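You operate a simulated robot arm through the tools that you are given. There is no shell and no other tool. Be economical: measure what you need, move in short steps, check, and stop when the job is done.

Carry out the task below with a simulated two-armed robot. There is one attempt and no reset: what you move stays moved.

TASK
Clear the fibre wad that jams the mixer roller.
Fine: stop the main drive and lock it first, shift the mixer out too; the wad goes on top of the guard; shut the guard door. Set down upright: fibre wad.
Where things are to end (x, y in the base frame): fibre wad within 7 cm of [52, 78].

Only the result counts: the job must be done as asked and must still hold three seconds after the hand-in. Knocking over, shifting, dropping, spilling or breaking anything else fails it.

THE ROBOT
Two 7-joint arms with two-finger parallel grippers on one trunk, on a base that drives. Base frame: it is fixed to the floor where the robot stands at the start and does not move with it; the origin is under the middle of the robot, x ahead of it, y to its left, z up. Lengths are in cm, angles in degrees, forces in N, time in s.
The left shoulder is at the start at [7, 17.7, 121.5], the right one opposite. With the tool pointing down near the work surface each hand reaches from about 10 to 60 cm from the robot's upright axis, wherever it stands, measured 20 degrees to its own side. Places, roughly: mixer guard door [40, 60, 70]; top of the mixer guard [60, 60, 90]. Payload 3.43 kg a hand.
The tool frame of a hand sits at the grasp point between the pads (the TCP): z along the fingers, y along the line on which they close. The tips reach 3 cm beyond it. Largest opening 9.4 cm; finger width 2.8, thickness 1; the body of the gripper, 5 by 9.6 cm, starts 5.5 cm behind the TCP.
Orientation is told as [roll, pitch, yaw] about the base's x, y, z axes, in that order, counted from this pose: with the fingers straight down and closing along the base's y, the tool's x points along the base's -x, its y along +y and its z along -z.

THE INTERFACE
- The arms move only by the tool nudge_tool. It takes "left_series", "right_series" or both (then of equal length, played together; a hand with none holds still); each is a list of rows, each a list of 7 numbers: the turn, a rotation vector about the tool's x, y, z in degrees, then the shift along the tool's x, y, z in cm, then the closure, from 0 (fully open) to 1 (shut). In form: [[wx, wy, wz, dx, dy, dz, fingers], ...]. A call has 1 to 12 rows; each row shifts and turns the commanded pose from where the row before left it, along the tool's axes as they then stand. Rows are played at 5 a second. More than 5 cm and 8.6 degrees between two rows, or a gripper value outside its range, and nothing of the call is played. Where a pose cannot be reached the arm comes as near as it can. A force on the tool above 90 N (or 10 N above the force at the start of the call, whichever is more), or a blocked arm, ends the call early, and 0.2 s more pass. Each finger travels about 15.3 cm/s and halts on what it meets, pressing with about 39 N; the grip force reading is that of the motor and also rises with nothing between the fingers. The clock runs only during rows and for 0.2 s after the last one: add rows that do not move to give the fingers time. The reply holds the time, the measured pose of the TCP, the force on the tool along the base axes, the opening and the grip force, in the units named above and with some noise, with the torque about the TCP (base axes, N m) and any sound that the robot's microphone picked up.
- Cameras (640 x 400 px; columns grow to the right, rows downward): "scene" is now at [12.97, 4.11, 154.46]; the picture's right is [0.51, -0.86, 0.00], its down [-0.46, -0.27, -0.84] and it looks along [0.73, 0.43, -0.54] (base axes); focal length 214 px, centre (320, 200). "left" rides on the left gripper at [7.6, -1.4, -10.2] in its tool frame; the picture's right is [0.18, 0.98, 0.00], its down [-0.75, 0.14, -0.64] and it looks along [-0.63, 0.12, 0.77] (tool axes); focal length 243 px, centre (320, 200). "right" rides on the right gripper at [7.6, 1.4, -10.3] in its tool frame; the picture's right is [-0.18, 0.98, 0.00], its down [-0.75, -0.14, -0.64] and it looks along [-0.63, -0.12, 0.77] (tool axes); focal length 243 px, centre (320, 200).
- camera(camera): a new picture of that camera. No time passes.
- move_column(by): slides the trunk up (or, below 0, down) by that many cm; the arms and the scene camera ride with it, the base frame stays. It gives what a move gives, with no picture.
- base_move(legs): drives the robot by 1 to 6 legs, each [ahead, turn to the left] in cm and degrees, along the robot's own axes; the way and the turn of a leg run together, so that a leg with both is an arc; at most 150 cm and 180 degrees a leg. The arms and the cameras ride along, it lands a little off, and it stops where it bumps. It gives what a move gives.
- pan_tilt(pan, tilt): turns the head with the scene camera to pan (to the left, within 86 degrees either way) and tilt (down, from -29 to 69), counted from straight ahead of the robot. It gives what a move gives.
- pixel_to_xyz(camera, pixels): there is no depth. For up to 12 entries [column, row, z] of the newest picture of that camera ("zoom" is the newest enlarged one), the place [x, y] in the base frame at which the ray of that pixel passes the height z, good to about 0.3 cm, but the place of the scene camera against the robot may be out by one fixed shift of up to 1.2 cm in any direction. No time passes.
- zoom(camera, box): a new picture of the part [left, top, right, bottom] of that camera's present view, enlarged. No time passes.
- finish_job(): hands the job in; it is judged then, once.

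Go step by step. Measure first, check grasps and placings, and put right what went wrong. The budget is 80 turns and 70 pictures, counting those below and the enlarged ones. Unless the task says otherwise, let go and move clear before handing in.

The tools are called after "Emit:" as a command line: name --argument value ..., lists and objects as JSON in quotes. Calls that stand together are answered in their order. nudge_tool: Moves the arms, as the interface text tells. Its arguments: {"type":"object","properties":{"left_series":{"type":"array"},"right_series":{"type":"array"}},"required":[]} The other tools are called the same way: move_column (by) slides the trunk up or down; base_move (legs) drives the base; pan_tilt (pan, tilt) turns the head that bears the scene camera; camera (camera) takes a picture; pixel_to_xyz (camera, pixels) gives the place at which the rays of pixels pass given heights; zoom (camera, box) takes an enlarged picture of a part of a camera's view; finish_job () hands the job in.

At the start:

```text
t: 0.0
left_eef_pos: [35.76, 47.3, 143.25]
left_tcp_rot: [0.0, 0.0, 0.0]
left_ft_force: [0.0, -0.2, 0.1]
left_ft_torque: [0.01, -0.02, 0.03]
left_grip_width: 9.42
left_grasp_force: 0.0
right_eef_pos: [29.36, 0.2, 144.34]
right_tcp_rot: [0.0, 0.0, -0.2]
right_ft_force: [-0.1, 0.2, 0.3]
right_ft_torque: [-0.01, -0.02, -0.02]
right_grip_width: 9.41
right_grasp_force: 0.1
trunk travel left (down, up): [-79.5, 4.5]
robot x, y, heading: [0.18, 0.26, -0.0]
head pan, tilt: [30.8, 32.4]
```

scene: 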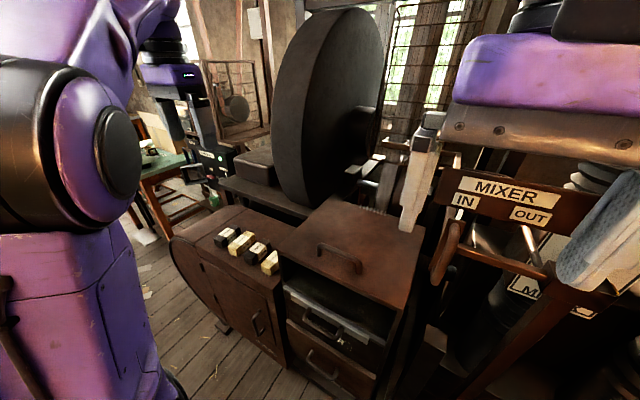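
right: 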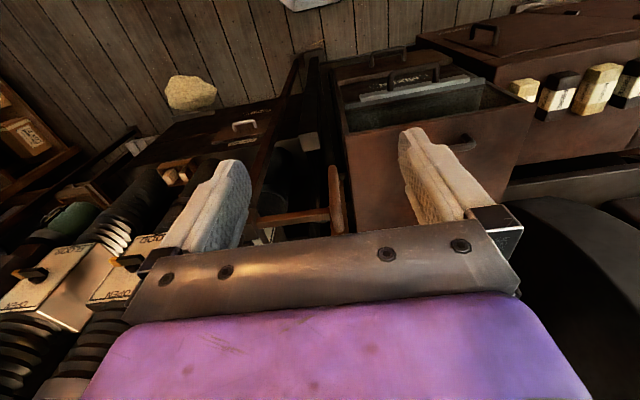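
left: 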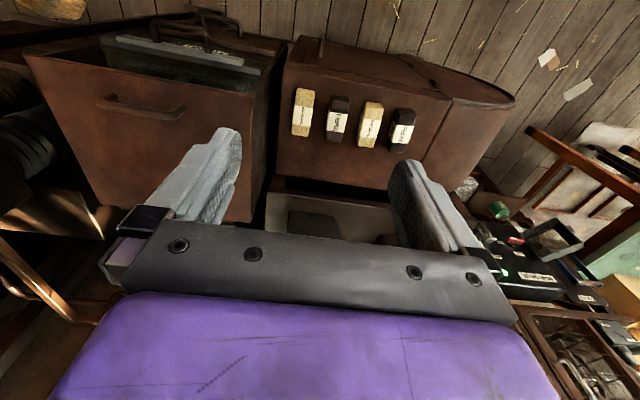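

The scene view shows a cabinet with four tags near (245,250), a guard box with a handle near (340,255) and a "MIXER IN/OUT" lever near (500,210). I'll look closer at these and around the room.

Emit:
zoom --camera "scene" --box '[400, 130, 640, 330]'

Emit:
zoom --camera "scene" --box '[160, 180, 420, 400]'

Emit:
pan_tilt --pan -25 --tilt 35

Emit:
camera --camera "scene"

```text
2.00 times, centred on (520, 230) of scene
```

zoom: 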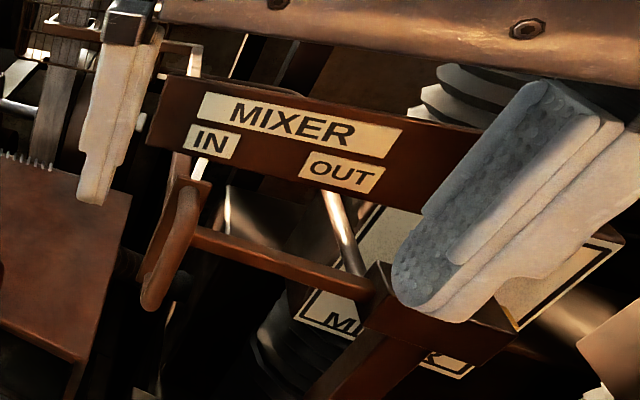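

```text
1.82 times, centred on (290, 290) of scene
```

zoom: 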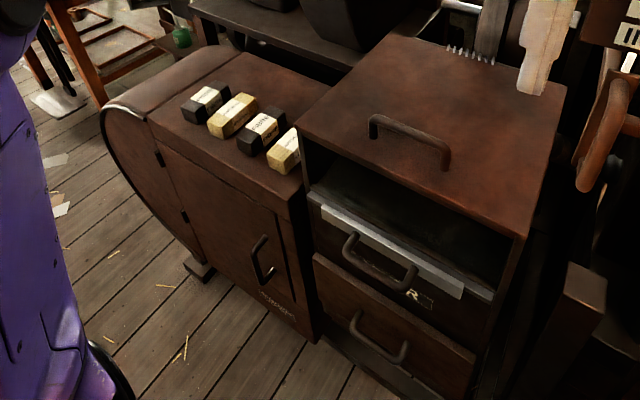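

```text
t: 1.2
left_eef_pos: [35.74, 47.28, 143.24]
left_tcp_rot: [0.0, 0.0, 0.0]
left_ft_force: [-0.3, 0.8, -1.1]
left_ft_torque: [0.01, 0.01, 0.02]
left_grip_width: 9.42
left_grasp_force: 0.0
right_eef_pos: [29.19, 0.26, 144.44]
right_tcp_rot: [0.1, 0.0, -0.1]
right_ft_force: [0.5, 0.5, -0.4]
right_ft_torque: [-0.01, 0.01, -0.01]
right_grip_width: 9.39
right_grasp_force: 0.2
trunk travel left (down, up): [-79.5, 4.5]
robot x, y, heading: [-0.11, -0.22, -0.2]
head pan, tilt: [-25.0, 35.0]
```

```text
64 pictures are left
```

scene: 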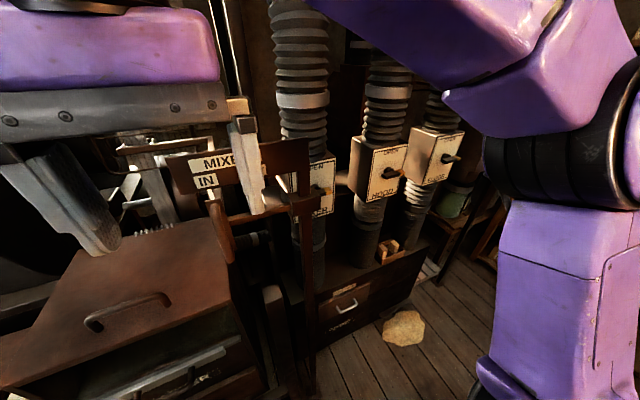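

The right side shows valve boxes at (320,185), (380,170), (435,155). I'll zoom in on them and pan further to both sides to find the main drive.

Emit:
zoom --camera "scene" --box '[160, 110, 480, 310]'

Emit:
pan_tilt --pan 50 --tilt 20

Emit:
camera --camera "scene"

Emit:
pan_tilt --pan 82 --tilt 35

Emit:
camera --camera "scene"

Emit:
pan_tilt --pan -75 --tilt 25

Emit:
camera --camera "scene"

```text
2.00 times, centred on (320, 210) of scene
```

zoom: 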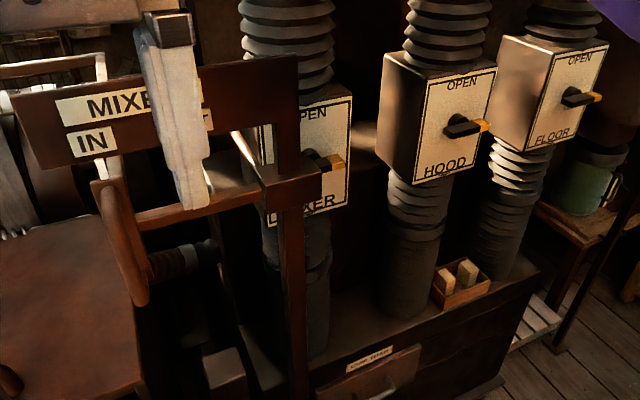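

```text
t: 2.7
left_eef_pos: [35.73, 47.2, 143.31]
left_tcp_rot: [0.0, 0.0, 0.1]
left_ft_force: [-0.1, -0.9, 0.4]
left_ft_torque: [0.01, 0.02, -0.01]
left_grip_width: 9.39
left_grasp_force: 0.0
right_eef_pos: [29.34, 0.35, 144.39]
right_tcp_rot: [0.1, 0.0, -0.1]
right_ft_force: [0.2, -0.5, 0.3]
right_ft_torque: [0.01, -0.01, 0.0]
right_grip_width: 9.39
right_grasp_force: 0.1
trunk travel left (down, up): [-79.5, 4.5]
robot x, y, heading: [0.08, 0.07, -0.0]
head pan, tilt: [50.0, 20.0]
```

```text
62 pictures are left
```

scene: 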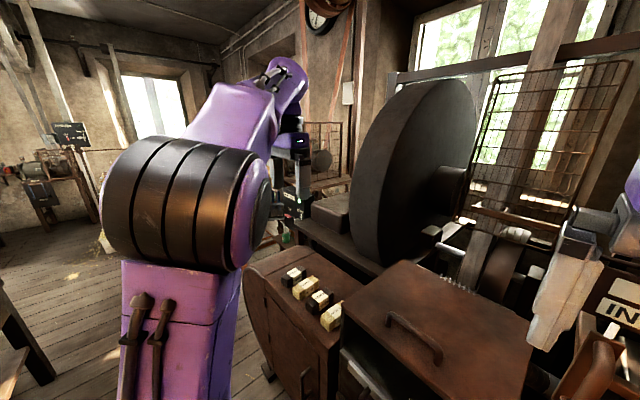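

```text
t: 3.7
left_eef_pos: [35.67, 47.25, 143.4]
left_tcp_rot: [0.0, 0.1, 0.0]
left_ft_force: [-0.8, 0.0, 0.6]
left_ft_torque: [-0.01, -0.03, -0.03]
left_grip_width: 9.39
left_grasp_force: 0.0
right_eef_pos: [29.4, 0.25, 144.49]
right_tcp_rot: [0.0, 0.0, -0.1]
right_ft_force: [-0.5, 0.1, 0.9]
right_ft_torque: [-0.01, 0.02, 0.02]
right_grip_width: 9.41
right_grasp_force: 0.0
trunk travel left (down, up): [-79.5, 4.5]
robot x, y, heading: [0.45, 0.12, -0.1]
head pan, tilt: [82.0, 35.0]
```

```text
61 pictures are left
```

scene: 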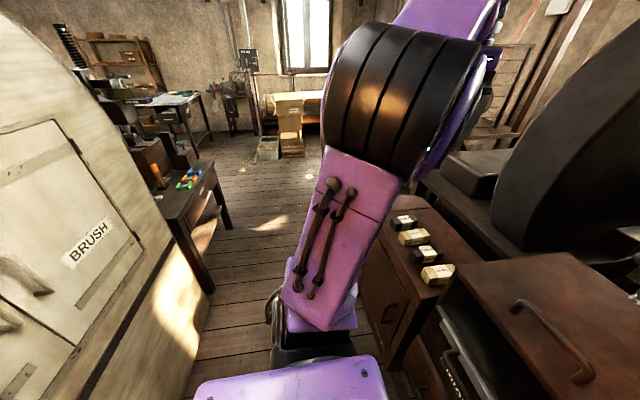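

```text
t: 6.1
left_eef_pos: [35.58, 47.24, 143.26]
left_tcp_rot: [-0.1, 0.1, -0.1]
left_ft_force: [0.0, 0.7, -0.4]
left_ft_torque: [0.0, -0.02, 0.0]
left_grip_width: 9.4
left_grasp_force: 0.0
right_eef_pos: [29.36, 0.31, 144.33]
right_tcp_rot: [0.1, 0.0, -0.1]
right_ft_force: [-0.3, 1.5, -0.2]
right_ft_torque: [-0.02, -0.01, 0.02]
right_grip_width: 9.42
right_grasp_force: 0.0
trunk travel left (down, up): [-79.5, 4.5]
robot x, y, heading: [0.01, -0.41, -0.1]
head pan, tilt: [-75.0, 25.0]
```

```text
60 pictures are left
```

scene: 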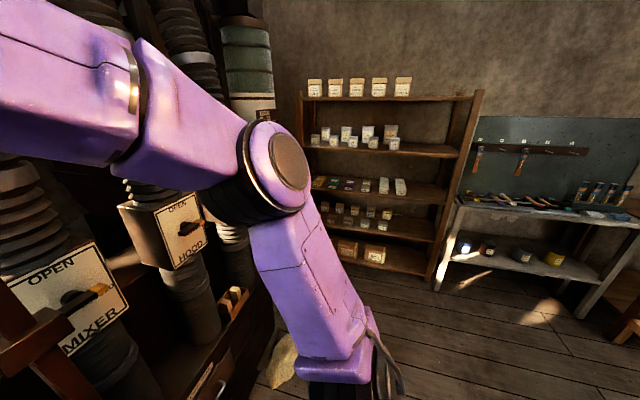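

The flywheel at (420,150) sits next to a panel with lights, at (295,205) in the pan-50 view. I'll zoom in there, and on the wall box as well.

Emit:
zoom --camera "left" --box '[440, 160, 640, 320]'

Emit:
pan_tilt --pan 50 --tilt 20

Emit:
zoom --camera "scene" --box '[260, 100, 360, 260]'

Emit:
zoom --camera "scene" --box '[380, 170, 640, 400]'

Emit:
zoom --camera "scene" --box '[20, 100, 120, 240]'

```text
2.50 times, centred on (540, 240) of left
```

zoom: 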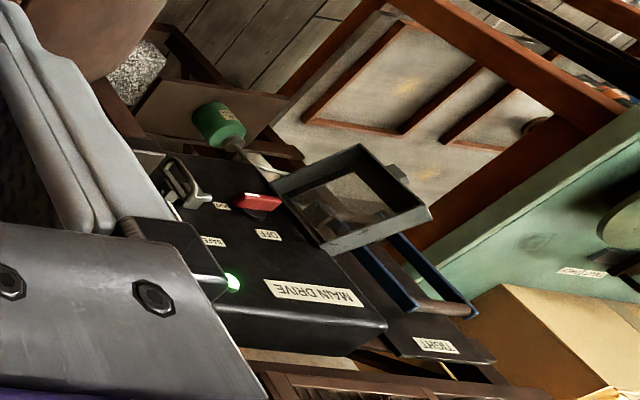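

```text
t: 8.2
left_eef_pos: [35.65, 47.25, 143.27]
left_tcp_rot: [0.0, 0.0, 0.0]
left_ft_force: [0.3, 0.1, -0.2]
left_ft_torque: [0.01, 0.02, 0.04]
left_grip_width: 9.4
left_grasp_force: 0.0
right_eef_pos: [29.39, 0.3, 144.38]
right_tcp_rot: [0.1, 0.0, -0.1]
right_ft_force: [0.8, 0.2, 0.1]
right_ft_torque: [-0.03, 0.0, 0.01]
right_grip_width: 9.42
right_grasp_force: 0.0
trunk travel left (down, up): [-79.5, 4.5]
robot x, y, heading: [-0.01, 0.01, -0.2]
head pan, tilt: [50.0, 20.0]
```

```text
2.50 times, centred on (310, 180) of scene
```

zoom: 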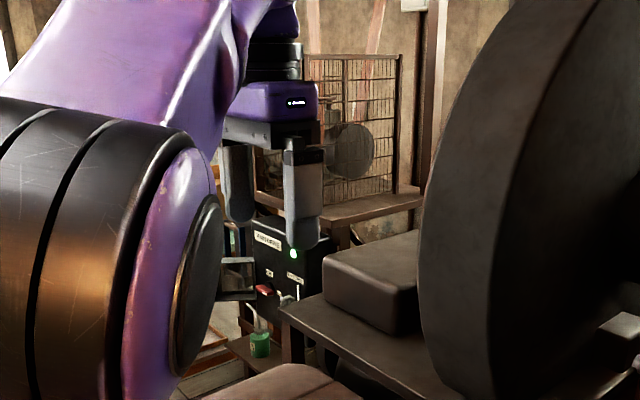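

```text
1.74 times, centred on (510, 285) of scene
```

zoom: 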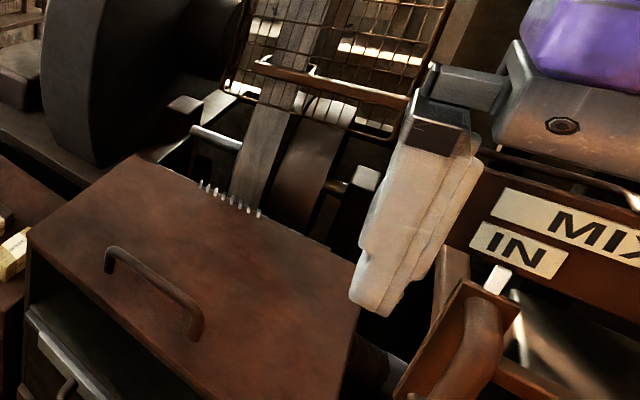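

```text
2.86 times, centred on (70, 170) of scene
```

zoom: 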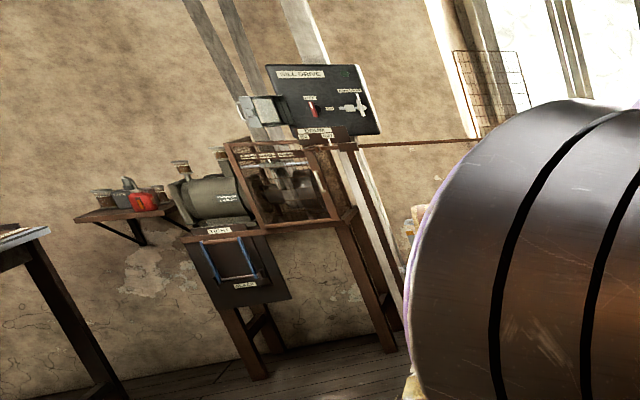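

The left view shows the MAIN DRIVE panel with its light at about (505,273). Triangulating gives roughly [103,140,93]. I'll measure the machine and floor layout so I can plan a route.

Emit:
pan_tilt --pan 50 --tilt 38

Emit:
camera --camera "scene"

Emit:
camera --camera "left"

```text
t: 9.0
left_eef_pos: [35.65, 47.34, 143.16]
left_tcp_rot: [0.0, 0.1, 0.0]
left_ft_force: [-0.6, 0.0, 0.1]
left_ft_torque: [-0.01, -0.03, -0.03]
left_grip_width: 9.4
left_grasp_force: 0.0
right_eef_pos: [29.37, 0.2, 144.29]
right_tcp_rot: [0.2, 0.0, -0.2]
right_ft_force: [0.3, -0.1, 0.4]
right_ft_torque: [0.02, -0.02, 0.03]
right_grip_width: 9.39
right_grasp_force: 0.1
trunk travel left (down, up): [-79.5, 4.5]
robot x, y, heading: [0.18, -0.37, 0.0]
head pan, tilt: [50.0, 38.0]
```

```text
55 pictures are left
```

scene: 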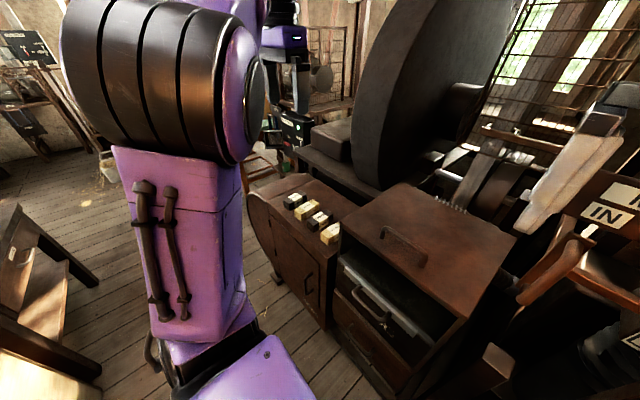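

```text
54 pictures are left
```

left: 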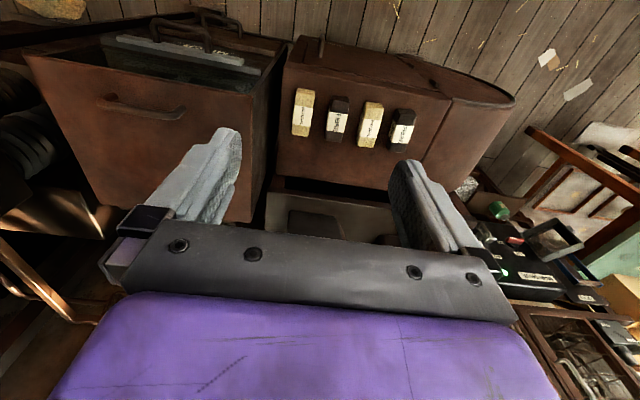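

I'll compute positions of the guard top corners, the cabinet edges and the aisle.

Emit:
pixel_to_xyz --camera "scene" --pixels '[[341, 237, 90], [466, 318, 90], [515, 235, 90], [405, 182, 90], [312, 180, 80], [248, 195, 70], [255, 183, 80], [275, 275, 0], [325, 325, 10], [95, 285, 0], [402, 262, 94], [320, 230, 85]]'

Emit:
pixel_to_xyz --camera "left" --pixels '[[25, 57, 90], [60, 205, 90], [250, 222, 90], [255, 95, 90], [290, 68, 80], [450, 95, 80], [515, 97, 70], [500, 165, 70], [505, 273, 93], [155, 110, 94], [398, 130, 85], [303, 110, 85]]'

```text
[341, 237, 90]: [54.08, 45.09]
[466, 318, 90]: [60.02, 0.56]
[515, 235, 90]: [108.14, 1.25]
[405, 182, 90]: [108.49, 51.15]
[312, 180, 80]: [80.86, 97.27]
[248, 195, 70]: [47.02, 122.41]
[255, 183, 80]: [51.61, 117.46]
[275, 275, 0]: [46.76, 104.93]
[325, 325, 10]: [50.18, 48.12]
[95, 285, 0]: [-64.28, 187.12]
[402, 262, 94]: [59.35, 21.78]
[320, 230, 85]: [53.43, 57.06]
```

```text
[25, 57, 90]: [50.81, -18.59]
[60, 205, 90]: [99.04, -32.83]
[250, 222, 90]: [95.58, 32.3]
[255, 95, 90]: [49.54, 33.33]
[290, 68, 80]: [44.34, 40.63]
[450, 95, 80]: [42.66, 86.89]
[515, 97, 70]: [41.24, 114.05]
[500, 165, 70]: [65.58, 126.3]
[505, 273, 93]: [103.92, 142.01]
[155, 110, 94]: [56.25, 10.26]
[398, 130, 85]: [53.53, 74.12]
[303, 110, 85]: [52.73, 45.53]
```

The heights don't fit for the right box. The mixer guard must be the cabinet with the four tags at (310,215), whose door handle is at (310,285). I'll zoom in on it from both cameras.

Emit:
zoom --camera "scene" --box '[240, 165, 400, 400]'

Emit:
zoom --camera "left" --box '[200, 0, 540, 240]'

Emit:
zoom --camera "right" --box '[240, 0, 640, 260]'

```text
1.70 times, centred on (320, 282) of scene
```

zoom: 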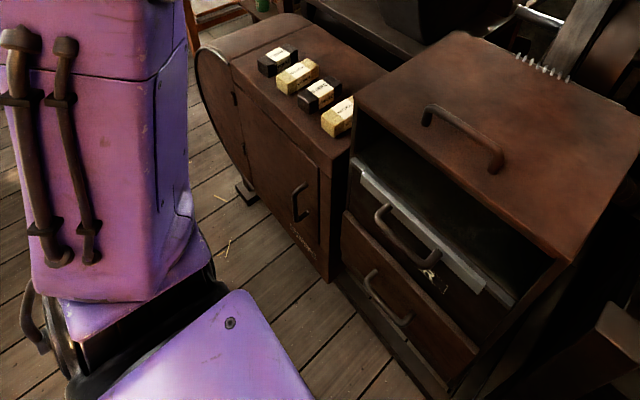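

```text
1.67 times, centred on (370, 120) of left
```

zoom: 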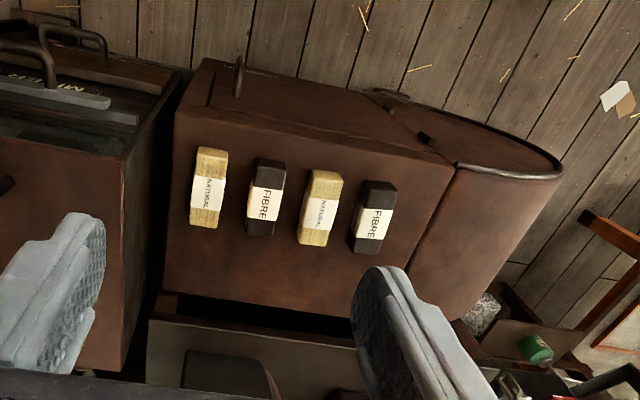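

```text
1.54 times, centred on (440, 130) of right
```

zoom: 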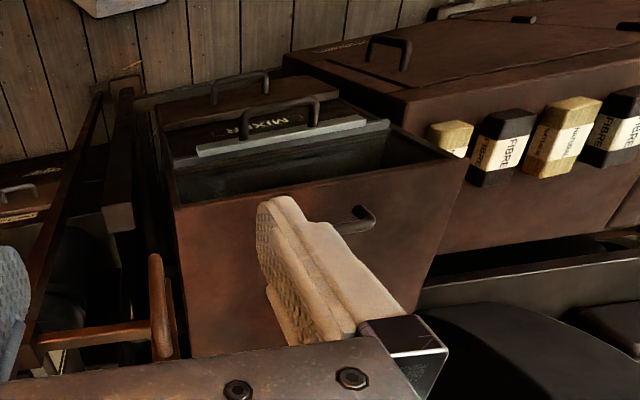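

The blocks (300–400, 110–130 in left) stand on the guard. The task's target [52,78] on its top is beside them. First comes the main drive, so I turn left to survey the aisle.

Emit:
base_move --legs '[[0, 75]]'

Emit:
pan_tilt --pan -22 --tilt 30

Emit:
camera --camera "scene"

```text
t: 12.6
left_eef_pos: [-36.94, 46.27, 143.24]
left_tcp_rot: [0.0, -0.1, 75.7]
left_ft_force: [-0.2, -0.3, 0.7]
left_ft_torque: [-0.01, 0.0, 0.03]
left_grip_width: 9.39
left_grasp_force: 0.1
right_eef_pos: [7.09, 28.33, 144.43]
right_tcp_rot: [0.1, 0.0, 75.6]
right_ft_force: [-0.4, -0.2, -0.4]
right_ft_torque: [0.0, 0.02, -0.01]
right_grip_width: 9.4
right_grasp_force: 0.1
trunk travel left (down, up): [-79.5, 4.5]
robot x, y, heading: [0.06, -0.17, 75.7]
head pan, tilt: [50.0, 38.0]
```

```text
t: 14.1
left_eef_pos: [-37.0, 46.18, 143.2]
left_tcp_rot: [0.0, 0.1, 75.7]
left_ft_force: [0.2, -0.4, -0.1]
left_ft_torque: [0.0, -0.01, 0.01]
left_grip_width: 9.4
left_grasp_force: 0.0
right_eef_pos: [7.0, 28.5, 144.39]
right_tcp_rot: [0.2, 0.0, 75.7]
right_ft_force: [-0.1, 0.6, -0.4]
right_ft_torque: [-0.02, 0.0, -0.02]
right_grip_width: 9.42
right_grasp_force: 0.0
trunk travel left (down, up): [-79.5, 4.5]
robot x, y, heading: [0.25, 0.16, 75.8]
head pan, tilt: [-22.0, 30.0]
```

```text
50 pictures are left
```

scene: 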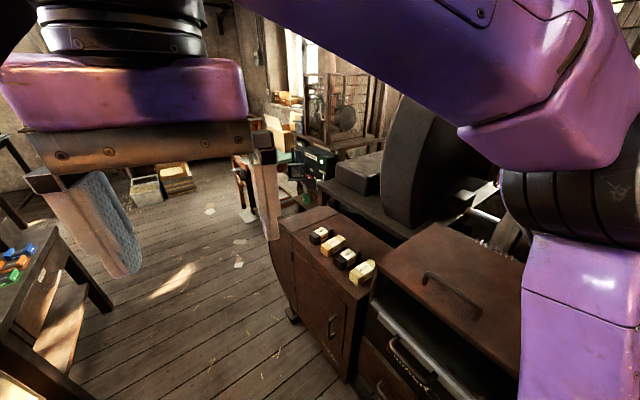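

The aisle floor is clear, and the panel sits at (320,160) beyond the cabinet. I'll drive along the aisle and turn toward it.

Emit:
base_move --legs '[[0, 13], [125, 0], [0, -70]]'

Emit:
pan_tilt --pan 0 --tilt 30

Emit:
camera --camera "scene"

```text
t: 24.3
left_eef_pos: [22.86, 180.89, 143.3]
left_tcp_rot: [-0.1, 0.0, 17.1]
left_ft_force: [-0.3, -0.3, 0.2]
left_ft_torque: [0.02, 0.06, 0.01]
left_grip_width: 9.39
left_grasp_force: 0.1
right_eef_pos: [30.82, 133.96, 144.36]
right_tcp_rot: [0.1, 0.0, 17.2]
right_ft_force: [-0.5, 0.2, -0.6]
right_ft_torque: [0.02, 0.0, 0.0]
right_grip_width: 9.4
right_grasp_force: 0.0
trunk travel left (down, up): [-79.5, 4.5]
robot x, y, heading: [2.74, 125.07, 17.0]
head pan, tilt: [-22.0, 30.0]
```

```text
t: 25.2
left_eef_pos: [23.0, 180.71, 143.42]
left_tcp_rot: [0.0, -0.1, 17.2]
left_ft_force: [0.5, 0.3, 0.2]
left_ft_torque: [0.01, -0.02, -0.01]
left_grip_width: 9.41
left_grasp_force: 0.1
right_eef_pos: [30.85, 134.0, 144.28]
right_tcp_rot: [0.1, 0.0, 17.2]
right_ft_force: [0.1, -0.4, -0.1]
right_ft_torque: [0.01, -0.02, 0.0]
right_grip_width: 9.41
right_grasp_force: 0.1
trunk travel left (down, up): [-79.5, 4.5]
robot x, y, heading: [2.91, 125.17, 17.2]
head pan, tilt: [0.0, 30.0]
```

```text
49 pictures are left
```

scene: 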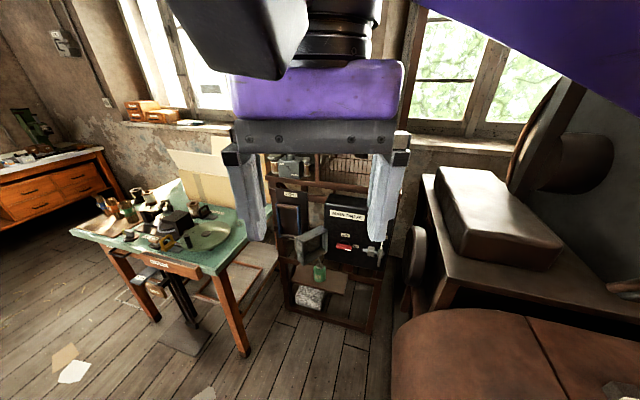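

Emit:
zoom --camera "scene" --box '[255, 140, 415, 340]'

Emit:
pixel_to_xyz --camera "scene" --pixels '[[346, 214, 93], [343, 246, 85], [320, 272, 70], [372, 330, 0], [290, 305, 0], [372, 252, 85], [240, 355, 0], [398, 345, 70], [530, 318, 85]]'

```text
2.00 times, centred on (335, 240) of scene
```

zoom: 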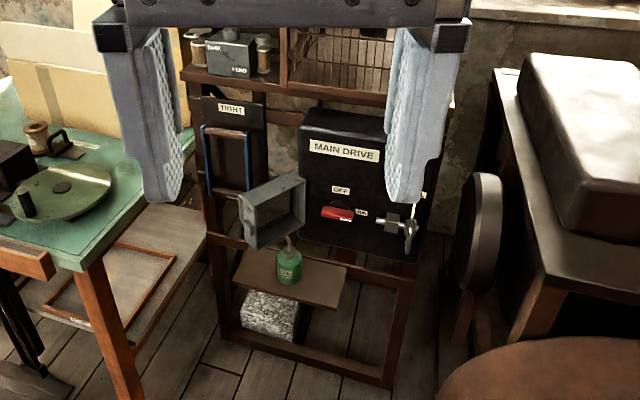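

```text
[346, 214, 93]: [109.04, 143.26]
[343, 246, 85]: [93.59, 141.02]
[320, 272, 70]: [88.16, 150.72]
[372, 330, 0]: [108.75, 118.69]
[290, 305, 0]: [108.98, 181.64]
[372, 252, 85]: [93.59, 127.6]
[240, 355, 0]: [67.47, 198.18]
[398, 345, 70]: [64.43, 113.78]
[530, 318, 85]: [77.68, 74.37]
```

The MAIN DRIVE panel has a red switch (OFF/ON) at (343,246), a grey isolator at (375,250) and a hinged frame, all facing -x at about x=107. I'll drive closer, to about (48,150) heading 0.

Emit:
base_move --legs '[[0, 12], [48, 0], [0, -29]]'

Emit:
camera --camera "scene"

Emit:
camera --camera "right"

```text
t: 30.2
left_eef_pos: [79.43, 196.34, 143.15]
left_tcp_rot: [0.0, 0.0, 1.0]
left_ft_force: [0.0, -0.4, 0.7]
left_ft_torque: [0.01, -0.01, -0.03]
left_grip_width: 9.41
left_grasp_force: 0.1
right_eef_pos: [73.67, 149.37, 144.51]
right_tcp_rot: [0.2, -0.1, 1.0]
right_ft_force: [0.6, -0.2, -0.2]
right_ft_torque: [-0.01, 0.01, -0.01]
right_grip_width: 9.42
right_grasp_force: 0.1
trunk travel left (down, up): [-79.5, 4.5]
robot x, y, heading: [44.21, 148.41, 0.9]
head pan, tilt: [0.0, 30.0]
```

```text
47 pictures are left
```

scene: 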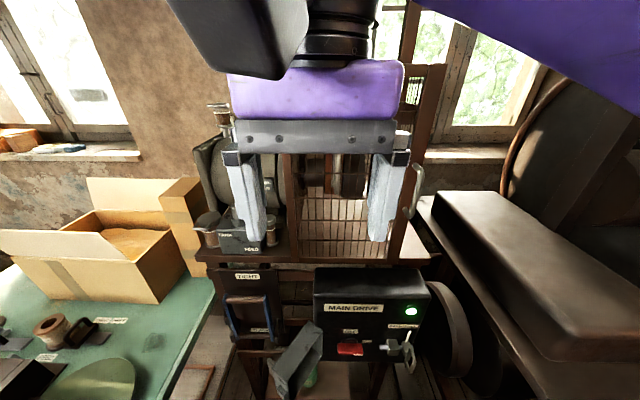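

```text
46 pictures are left
```

right: 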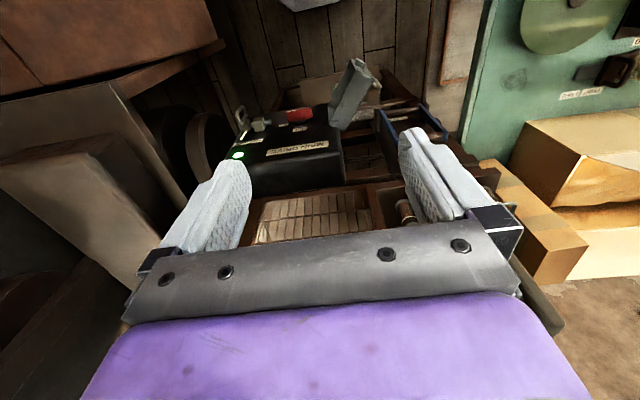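

The panel is directly ahead at (370,320). I'll tilt down and zoom for detail.

Emit:
pan_tilt --pan -5 --tilt 50

Emit:
zoom --camera "scene" --box '[200, 140, 440, 300]'

Emit:
zoom --camera "right" --box '[200, 40, 440, 190]'

```text
t: 31.0
left_eef_pos: [79.25, 196.26, 143.39]
left_tcp_rot: [0.1, 0.1, 0.9]
left_ft_force: [0.0, -0.4, -0.6]
left_ft_torque: [-0.02, 0.02, 0.0]
left_grip_width: 9.37
left_grasp_force: 0.0
right_eef_pos: [73.75, 149.23, 144.53]
right_tcp_rot: [0.1, 0.1, 0.8]
right_ft_force: [0.4, 0.0, -0.4]
right_ft_torque: [0.03, 0.05, 0.01]
right_grip_width: 9.38
right_grasp_force: 0.0
trunk travel left (down, up): [-79.5, 4.5]
robot x, y, heading: [44.3, 148.76, 0.9]
head pan, tilt: [-5.0, 50.0]
```

```text
2.50 times, centred on (320, 220) of scene
```

zoom: 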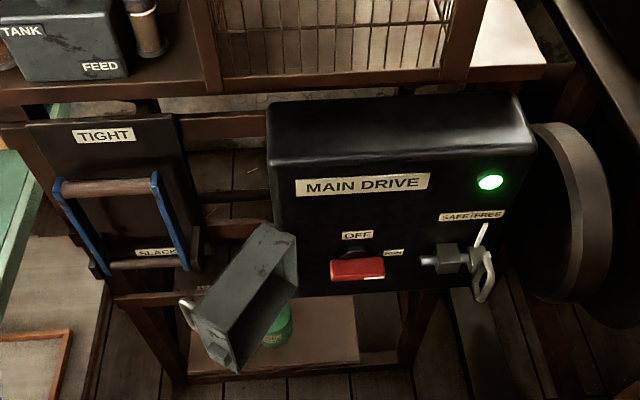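

```text
2.67 times, centred on (320, 115) of right
```

zoom: 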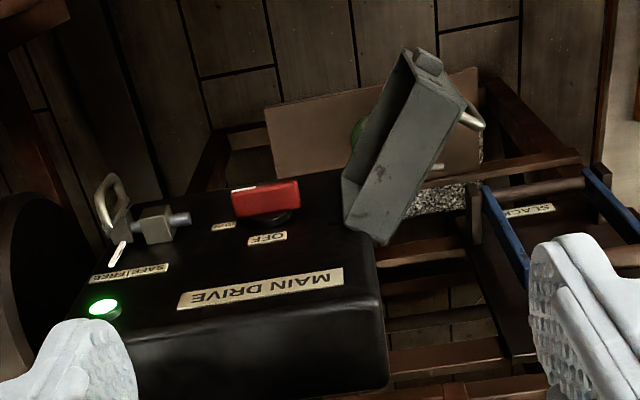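

The panel shows a rotary red switch with its bar horizontal (ON), OFF above it, and a bolt slider with SAFE|FREE and its pointer at FREE. There is also a hinged cover with a tab that the bolt would enter. I'll triangulate the points from both cameras.

Emit:
pixel_to_xyz --camera "zoom" --pixels '[[266, 200, 80], [266, 200, 90], [112, 205, 80], [112, 205, 90], [155, 222, 80], [155, 222, 90], [425, 62, 80], [425, 62, 90], [470, 120, 80], [470, 120, 90], [103, 308, 80], [103, 308, 100]]'

Emit:
zoom --camera "scene" --box '[240, 190, 420, 300]'

```text
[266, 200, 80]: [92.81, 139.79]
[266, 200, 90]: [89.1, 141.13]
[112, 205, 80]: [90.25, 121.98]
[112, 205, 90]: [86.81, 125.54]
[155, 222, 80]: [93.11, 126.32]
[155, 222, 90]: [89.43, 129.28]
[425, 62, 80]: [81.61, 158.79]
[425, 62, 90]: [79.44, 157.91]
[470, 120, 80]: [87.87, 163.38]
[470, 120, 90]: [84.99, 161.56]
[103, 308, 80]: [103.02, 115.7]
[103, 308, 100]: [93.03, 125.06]
```

```text
3.56 times, centred on (330, 245) of scene
```

zoom: 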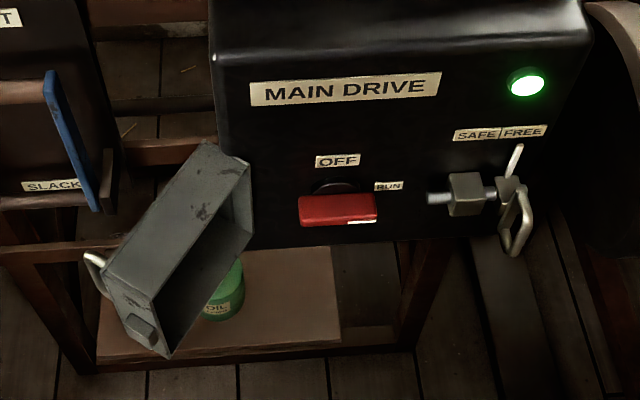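

Emit:
pixel_to_xyz --camera "zoom" --pixels '[[338, 208, 80], [338, 208, 90], [515, 225, 80], [515, 225, 90], [465, 195, 80], [465, 195, 90], [140, 330, 80], [140, 330, 90], [95, 262, 80], [95, 262, 90], [527, 84, 80], [527, 84, 100]]'

```text
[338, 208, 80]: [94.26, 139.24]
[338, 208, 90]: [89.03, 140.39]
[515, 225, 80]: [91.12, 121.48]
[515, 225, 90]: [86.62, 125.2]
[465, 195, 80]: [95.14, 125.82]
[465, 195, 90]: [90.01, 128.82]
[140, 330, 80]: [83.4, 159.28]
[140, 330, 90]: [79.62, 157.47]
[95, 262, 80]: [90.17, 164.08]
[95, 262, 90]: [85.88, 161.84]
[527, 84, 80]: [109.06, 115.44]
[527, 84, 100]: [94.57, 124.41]
```

Triangulation puts the light near (89,123,106), with the switch and bolt near x≈86–89. I'll swing the right hand to point forward (pitch −90), draw the left hand back, and use the right camera for a second baseline.

Emit:
nudge_tool --right_series '[[0, -8.2, 0, 0, 0, 0, 0], [0, -8.2, 0, 0, 0, 0, 0], [0, -8.2, 0, 0, 0, 0, 0], [0, -8.2, 0, 0, 0, 0, 0], [0, -8.2, 0, 0, 0, 0, 0], [0, -8.2, 0, 0, 0, 0, 0], [0, -8.2, 0, 0, 0, 0, 0], [0, -8.2, 0, 0, 0, 0, 0], [0, -8.2, 0, 0, 0, 0, 0], [0, -8.2, 0, 0, 0, 0, 0], [0, -8, 0, 0, 0, 0, 0], [0, 0, 0, 0, 0, 0, 0]]' --left_series '[[0, 0, 0, 2.3, 0, 0, 0], [0, 0, 0, 2.3, 0, 0, 0], [0, 0, 0, 2.3, 0, 0, 0], [0, 0, 0, 2.3, 0, 0, 0], [0, 0, 0, 2.3, 0, 0, 0], [0, 0, 0, 2.3, 0, 0, 0], [0, 0, 0, 2.3, 0, 0, 0], [0, 0, 0, 2.3, 0, 0, 0], [0, 0, 0, 2.3, 0, 0, 0], [0, 0, 0, 0, 0, 0, 0], [0, 0, 0, 0, 0, 0, 0], [0, 0, 0, 0, 0, 0, 0]]'

```text
t: 32.9
left_eef_pos: [60.77, 196.02, 143.28]
left_tcp_rot: [0.1, -0.1, 0.9]
left_ft_force: [-0.7, -1.5, -0.3]
left_ft_torque: [0.0, -0.02, 0.04]
left_grip_width: 9.42
left_grasp_force: 0.0
right_eef_pos: [79.23, 146.39, 148.63]
right_tcp_rot: [19.9, -59.9, -25.7]
right_ft_force: [-0.1, -1.2, -1.0]
right_ft_torque: [-0.02, -0.03, -0.03]
right_grip_width: 9.4
right_grasp_force: 0.1
trunk travel left (down, up): [-79.5, 4.5]
robot x, y, heading: [44.57, 148.5, 1.0]
head pan, tilt: [-5.0, 50.0]
stopped in row 9 (right hand): the arm was blocked; the commanded pose is now the measured one
```

The wrist hit a limit at that height. I'll lower the TCP about 25 cm with the present tilt, which gives the elbow room.

Emit:
nudge_tool --right_series '[[0, 0, 0, 3.38, -0.65, 2.4, 0], [0, 0, 0, 3.38, -0.65, 2.4, 0], [0, 0, 0, 3.38, -0.65, 2.4, 0], [0, 0, 0, 3.38, -0.65, 2.4, 0], [0, 0, 0, 3.38, -0.65, 2.4, 0], [0, 0, 0, 3.38, -0.65, 2.4, 0], [0, 0, 0, 0, 0, 0, 0]]'

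Emit:
camera --camera "right"

Emit:
camera --camera "scene"

```text
t: 34.5
left_eef_pos: [60.78, 196.06, 143.31]
left_tcp_rot: [0.2, 0.0, 0.9]
left_ft_force: [0.3, 0.2, 0.1]
left_ft_torque: [-0.02, 0.0, -0.01]
left_grip_width: 9.39
left_grasp_force: 0.1
right_eef_pos: [81.8, 146.5, 123.37]
right_tcp_rot: [18.9, -60.8, -24.0]
right_ft_force: [0.1, 0.1, 0.1]
right_ft_torque: [-0.02, 0.0, -0.01]
right_grip_width: 9.4
right_grasp_force: 0.0
trunk travel left (down, up): [-79.5, 4.5]
robot x, y, heading: [44.37, 148.62, 0.7]
head pan, tilt: [-5.0, 50.0]
```

```text
42 pictures are left
```

right: 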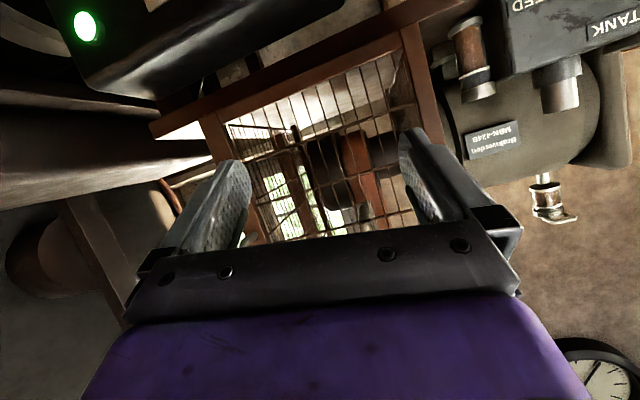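

```text
41 pictures are left
```

scene: 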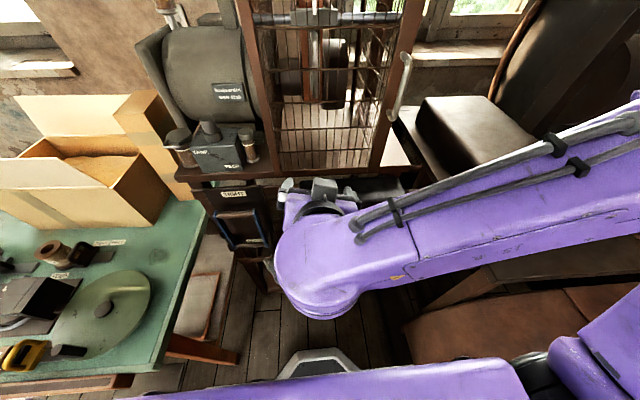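

The robot is too close for a level hand, since the wrist is only about 13 cm from its axis. I'll back off 18 cm, then level the hand and lower it.

Emit:
base_move --legs '[[-18, 0]]'

Emit:
nudge_tool --right_series '[[-1.25, -6.8, -2.67, 0, 0, 0, 0], [-1.25, -6.8, -2.67, 0, 0, 0, 0], [-1.25, -6.8, -2.67, 0, 0, 0, 0], [-1.25, -6.8, -2.67, 0, 0, 0, 0], [0, 0, 0, 4, 0, 0, 0], [0, 0, 0, 4, 0, 0, 0], [0, 0, 0, 4, 0, 0, 0], [0, 0, 0, 4, 0, 0, 0], [0, 0, 0, 4, 0, 0, 0], [0, 0, 0, 0, 0, 0, 0]]'

Emit:
camera --camera "right"

```text
t: 36.0
left_eef_pos: [43.25, 195.85, 143.19]
left_tcp_rot: [0.1, 0.2, 0.7]
left_ft_force: [0.4, 0.5, -0.6]
left_ft_torque: [-0.02, 0.03, -0.02]
left_grip_width: 9.39
left_grasp_force: 0.0
right_eef_pos: [64.2, 146.2, 123.29]
right_tcp_rot: [18.8, -60.6, -24.0]
right_ft_force: [0.5, 1.0, -0.7]
right_ft_torque: [0.02, 0.02, -0.05]
right_grip_width: 9.39
right_grasp_force: 0.0
trunk travel left (down, up): [-79.5, 4.5]
robot x, y, heading: [26.09, 148.17, 1.0]
head pan, tilt: [-5.0, 50.0]
```

```text
t: 38.2
left_eef_pos: [42.75, 195.66, 143.19]
left_tcp_rot: [0.0, -0.1, 0.8]
left_ft_force: [0.0, 0.1, -0.2]
left_ft_torque: [0.0, -0.02, -0.03]
left_grip_width: 9.41
left_grasp_force: 0.2
right_eef_pos: [64.06, 145.88, 103.72]
right_tcp_rot: [80.2, -89.2, -81.0]
right_ft_force: [0.3, -0.4, 0.0]
right_ft_torque: [-0.04, -0.02, 0.02]
right_grip_width: 9.39
right_grasp_force: 0.1
trunk travel left (down, up): [-79.5, 4.5]
robot x, y, heading: [25.85, 148.24, 1.1]
head pan, tilt: [-5.0, 50.0]
```

```text
40 pictures are left
```

right: 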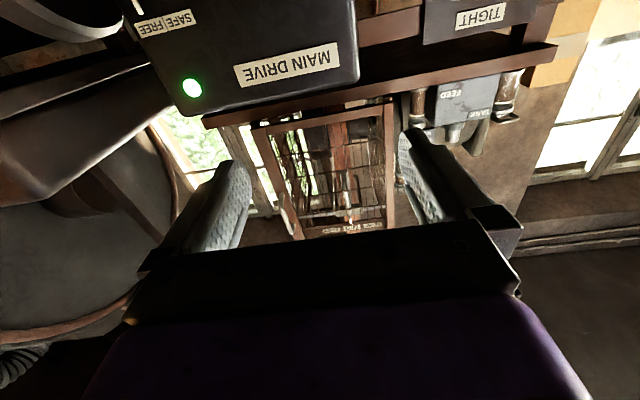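

The hand is now level. The light at (191,88) fits a panel face at x≈91.3, so the switch should be near (87.5,141.7,94). Next I roll the hand +90 so the fingers close vertically, moving down 8 cm and 4 cm right at the same time.

Emit:
nudge_tool --right_series '[[0, 0, 0, 4, -2, 0, 0], [0, 0, 0, 4, -2, 0, 0], [0, 0, 8.2, 0, 0, 0, 0], [0, 0, 8.2, 0, 0, 0, 0], [0, 0, 8.2, 0, 0, 0, 0], [0, 0, 8.2, 0, 0, 0, 0], [0, 0, 8.2, 0, 0, 0, 0], [0, 0, 8.2, 0, 0, 0, 0], [0, 0, 8.2, 0, 0, 0, 0], [0, 0, 8.2, 0, 0, 0, 0], [0, 0, 8.2, 0, 0, 0, 0], [0, 0, 8.2, 0, 0, 0, 0]]'

Emit:
camera --camera "right"

Emit:
camera --camera "scene"

```text
t: 40.8
left_eef_pos: [42.8, 195.8, 143.33]
left_tcp_rot: [0.0, 0.1, 0.7]
left_ft_force: [-0.8, 0.0, -0.1]
left_ft_torque: [0.01, 0.02, -0.01]
left_grip_width: 9.41
left_grasp_force: 0.0
right_eef_pos: [64.65, 142.28, 95.54]
right_tcp_rot: [89.7, -7.8, -90.0]
right_ft_force: [-0.7, 0.3, 0.4]
right_ft_torque: [0.01, 0.02, 0.0]
right_grip_width: 9.38
right_grasp_force: 0.1
right hand out of reach, approached as far as the arm can: row 2
trunk travel left (down, up): [-79.5, 4.5]
robot x, y, heading: [26.41, 148.35, 1.1]
head pan, tilt: [-5.0, 50.0]
```

```text
39 pictures are left
```

right: 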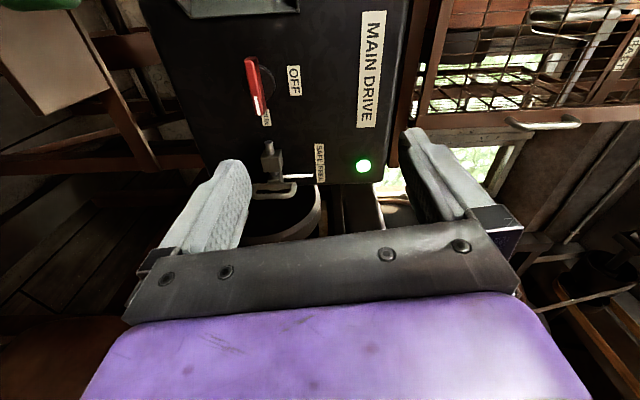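

```text
38 pictures are left
```

scene: 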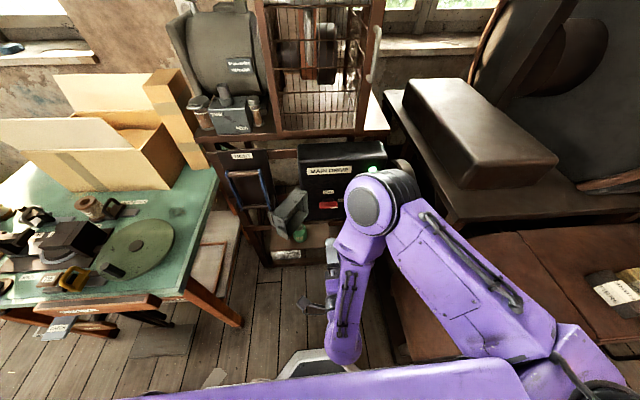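

The bar ends at right-view (250,62) and (260,112) put the knob axis at about y=140.9, z=86.7, with the bar at x≈90. I'll finish the roll, align, and approach to x≈82.5.

Emit:
nudge_tool --right_series '[[0, 0, 7.8, -0.7, -4.4, 0, 0], [0, 0, 0, -0.7, -4.4, 0, 0], [0, 0, 0, 0, 0, 4.5, 0], [0, 0, 0, 0, 0, 4.5, 0], [0, 0, 0, 0, 0, 4.5, 0], [0, 0, 0, 0, 0, 4.5, 0], [0, 0, 0, 0, 0, 0, 0]]'

Emit:
camera --camera "right"

```text
t: 42.4
left_eef_pos: [42.68, 195.71, 143.25]
left_tcp_rot: [0.0, -0.1, 0.8]
left_ft_force: [-0.4, 0.7, -0.1]
left_ft_torque: [-0.01, -0.02, 0.0]
left_grip_width: 9.38
left_grasp_force: 0.0
right_eef_pos: [83.63, 140.16, 86.98]
right_tcp_rot: [89.8, -0.2, -90.1]
right_ft_force: [-0.9, -0.5, -0.9]
right_ft_torque: [-0.04, 0.0, -0.02]
right_grip_width: 9.4
right_grasp_force: 0.1
right hand out of reach, approached as far as the arm can: row 1
trunk travel left (down, up): [-79.5, 4.5]
robot x, y, heading: [26.26, 148.03, 0.7]
head pan, tilt: [-5.0, 50.0]
```

```text
37 pictures are left
```

right: 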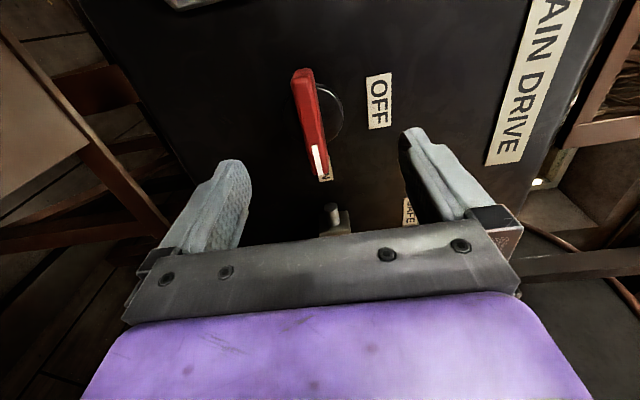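

The bar is centred between the fingers with centre y≈140.9, z≈86.6 and front at x≈89. I'll advance 4.3 cm and close on it.

Emit:
nudge_tool --right_series '[[0, 0, 0, 0.8, -0.3, 2.2, 0], [0, 0, 0, 0, 0, 2.1, 0], [0, 0, 0, 0, 0, 0, 0.5], [0, 0, 0, 0, 0, 0, 1], [0, 0, 0, 0, 0, 0, 1], [0, 0, 0, 0, 0, 0, 1]]'

Emit:
camera --camera "right"

```text
t: 43.8
left_eef_pos: [43.07, 195.73, 143.12]
left_tcp_rot: [0.0, 0.0, 0.8]
left_ft_force: [0.5, 0.8, 0.8]
left_ft_torque: [0.01, 0.0, -0.02]
left_grip_width: 9.42
left_grasp_force: 0.0
right_eef_pos: [87.66, 140.87, 86.55]
right_tcp_rot: [89.6, -0.1, -90.0]
right_ft_force: [-7.6, 0.2, -13.3]
right_ft_torque: [-0.03, -0.26, -0.11]
right_grip_width: 1.41
right_grasp_force: 44.7
trunk travel left (down, up): [-79.5, 4.5]
robot x, y, heading: [26.29, 148.06, 1.0]
head pan, tilt: [-5.0, 50.0]
```

```text
36 pictures are left
```

right: 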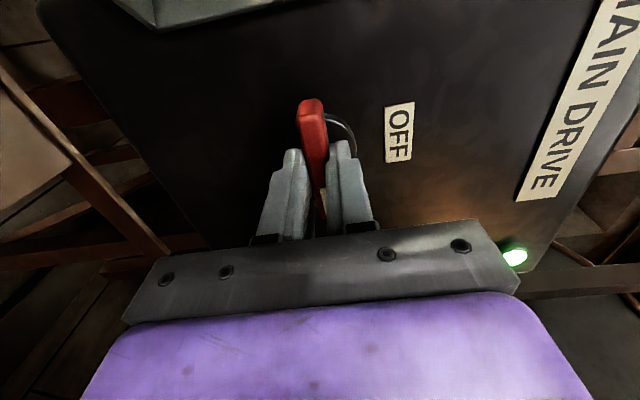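

The bar is gripped (1.41 cm). I'll turn it counter-clockwise toward OFF.

Emit:
nudge_tool --right_series '[[0, 0, -8, 0, 0, 0, 1], [0, 0, -8, 0, 0, 0, 1], [0, 0, -8, 0, 0, 0, 1], [0, 0, -8, 0, 0, 0, 1], [0, 0, 0, 0, 0, 0, 1]]'

```text
t: 45.0
left_eef_pos: [43.03, 195.67, 143.36]
left_tcp_rot: [0.1, 0.0, 0.8]
left_ft_force: [0.3, -0.2, -0.8]
left_ft_torque: [0.02, -0.03, 0.01]
left_grip_width: 9.4
left_grasp_force: 0.0
right_eef_pos: [87.67, 140.83, 86.46]
right_tcp_rot: [89.5, -32.1, -89.9]
right_ft_force: [-13.3, -2.8, -26.7]
right_ft_torque: [0.01, -0.47, -0.87]
right_grip_width: 1.39
right_grasp_force: 44.7
trunk travel left (down, up): [-79.5, 4.5]
robot x, y, heading: [26.4, 148.29, 0.6]
head pan, tilt: [-5.0, 50.0]
```

The turn is going well, though force z is −27, so I'll shift slightly down and continue.

Emit:
nudge_tool --right_series '[[0, 0, -8, 0.16, -0.25, -0.15, 1], [0, 0, -8, 0, 0, 0, 1], [0, 0, -8, 0, 0, 0, 1], [0, 0, -8, 0, 0, 0, 1], [0, 0, 0, 0, 0, 0, 1]]'

```text
t: 46.2
left_eef_pos: [43.2, 195.62, 143.31]
left_tcp_rot: [0.1, 0.1, 0.7]
left_ft_force: [0.5, -0.2, 0.2]
left_ft_torque: [-0.01, -0.01, 0.01]
left_grip_width: 9.39
left_grasp_force: 0.1
right_eef_pos: [87.64, 140.84, 86.37]
right_tcp_rot: [89.8, -64.1, -90.0]
right_ft_force: [6.2, -6.3, -7.5]
right_ft_torque: [0.02, -1.24, -0.57]
right_grip_width: 1.37
right_grasp_force: 44.6
trunk travel left (down, up): [-79.5, 4.5]
robot x, y, heading: [26.5, 148.41, 0.8]
head pan, tilt: [-5.0, 50.0]
```

Emit:
nudge_tool --right_series '[[0, 0, -8, 0, 0, 0, 1], [0, 0, -8, 0, 0, 0, 1], [0, 0, -8, 0, 0, 0, 1], [0, 0, -3, 0, 0, 0, 1], [0, 0, 0, 0, 0, 0, 1]]'

Emit:
camera --camera "scene"

```text
t: 47.4
left_eef_pos: [43.17, 195.49, 143.29]
left_tcp_rot: [0.2, 0.1, 0.9]
left_ft_force: [0.3, 0.2, -0.2]
left_ft_torque: [-0.01, -0.02, 0.04]
left_grip_width: 9.4
left_grasp_force: 0.0
right_eef_pos: [87.66, 140.86, 86.35]
right_tcp_rot: [-89.4, -89.2, 89.3]
right_ft_force: [17.1, -12.2, 10.2]
right_ft_torque: [1.09, 0.2, 0.33]
right_grip_width: 1.38
right_grasp_force: 45.5
trunk travel left (down, up): [-79.5, 4.5]
robot x, y, heading: [26.24, 148.11, 0.8]
head pan, tilt: [-5.0, 50.0]
```

```text
35 pictures are left
```

scene: 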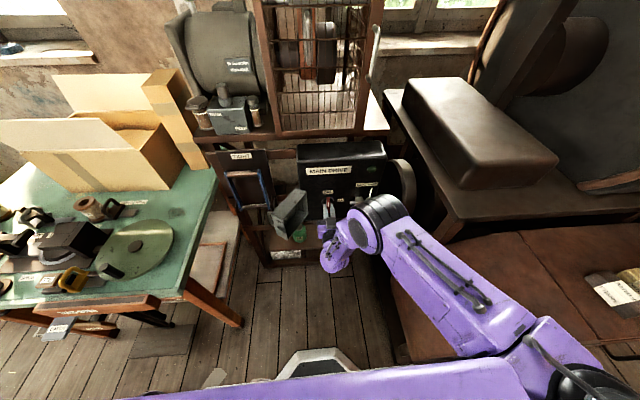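

The light is out and the knob is vertical. I'll release, back off and look.

Emit:
nudge_tool --right_series '[[0, 0, 0, 0, 0, 0, 0.3], [0, 0, 0, 0, 0, 0, 0.3], [0, 0, 0, 0, 0, -4, 0.3], [0, 0, 0, 0, 0, -4, 0.3], [0, 0, 0, 0, 0, -4, 0.3], [0, 0, 0, 0, 0, 0, 0.3]]'

Emit:
zoom --camera "scene" --box '[220, 130, 420, 280]'

Emit:
camera --camera "right"

```text
t: 48.8
left_eef_pos: [42.8, 195.73, 143.33]
left_tcp_rot: [0.0, 0.0, 0.8]
left_ft_force: [0.0, -0.8, 0.7]
left_ft_torque: [0.0, 0.02, -0.01]
left_grip_width: 9.4
left_grasp_force: 0.1
right_eef_pos: [75.34, 140.91, 86.37]
right_tcp_rot: [-82.0, -88.8, 81.8]
right_ft_force: [0.0, 0.6, 0.5]
right_ft_torque: [-0.01, 0.01, 0.0]
right_grip_width: 6.58
right_grasp_force: 0.1
trunk travel left (down, up): [-79.5, 4.5]
robot x, y, heading: [26.23, 148.66, 0.8]
head pan, tilt: [-5.0, 50.0]
```

```text
2.67 times, centred on (320, 205) of scene
```

zoom: 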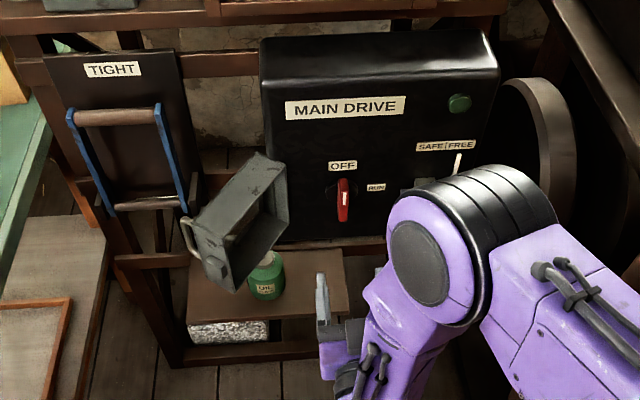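

```text
33 pictures are left
```

right: 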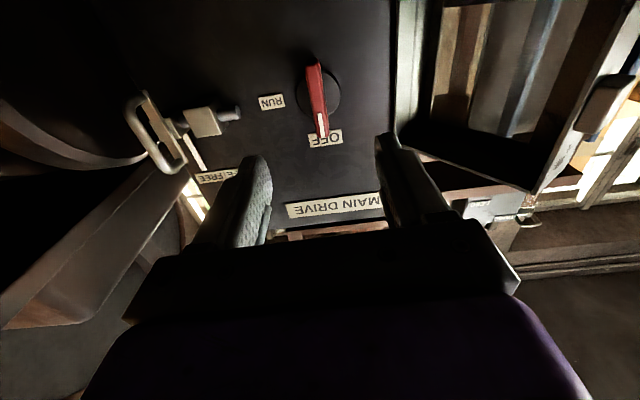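

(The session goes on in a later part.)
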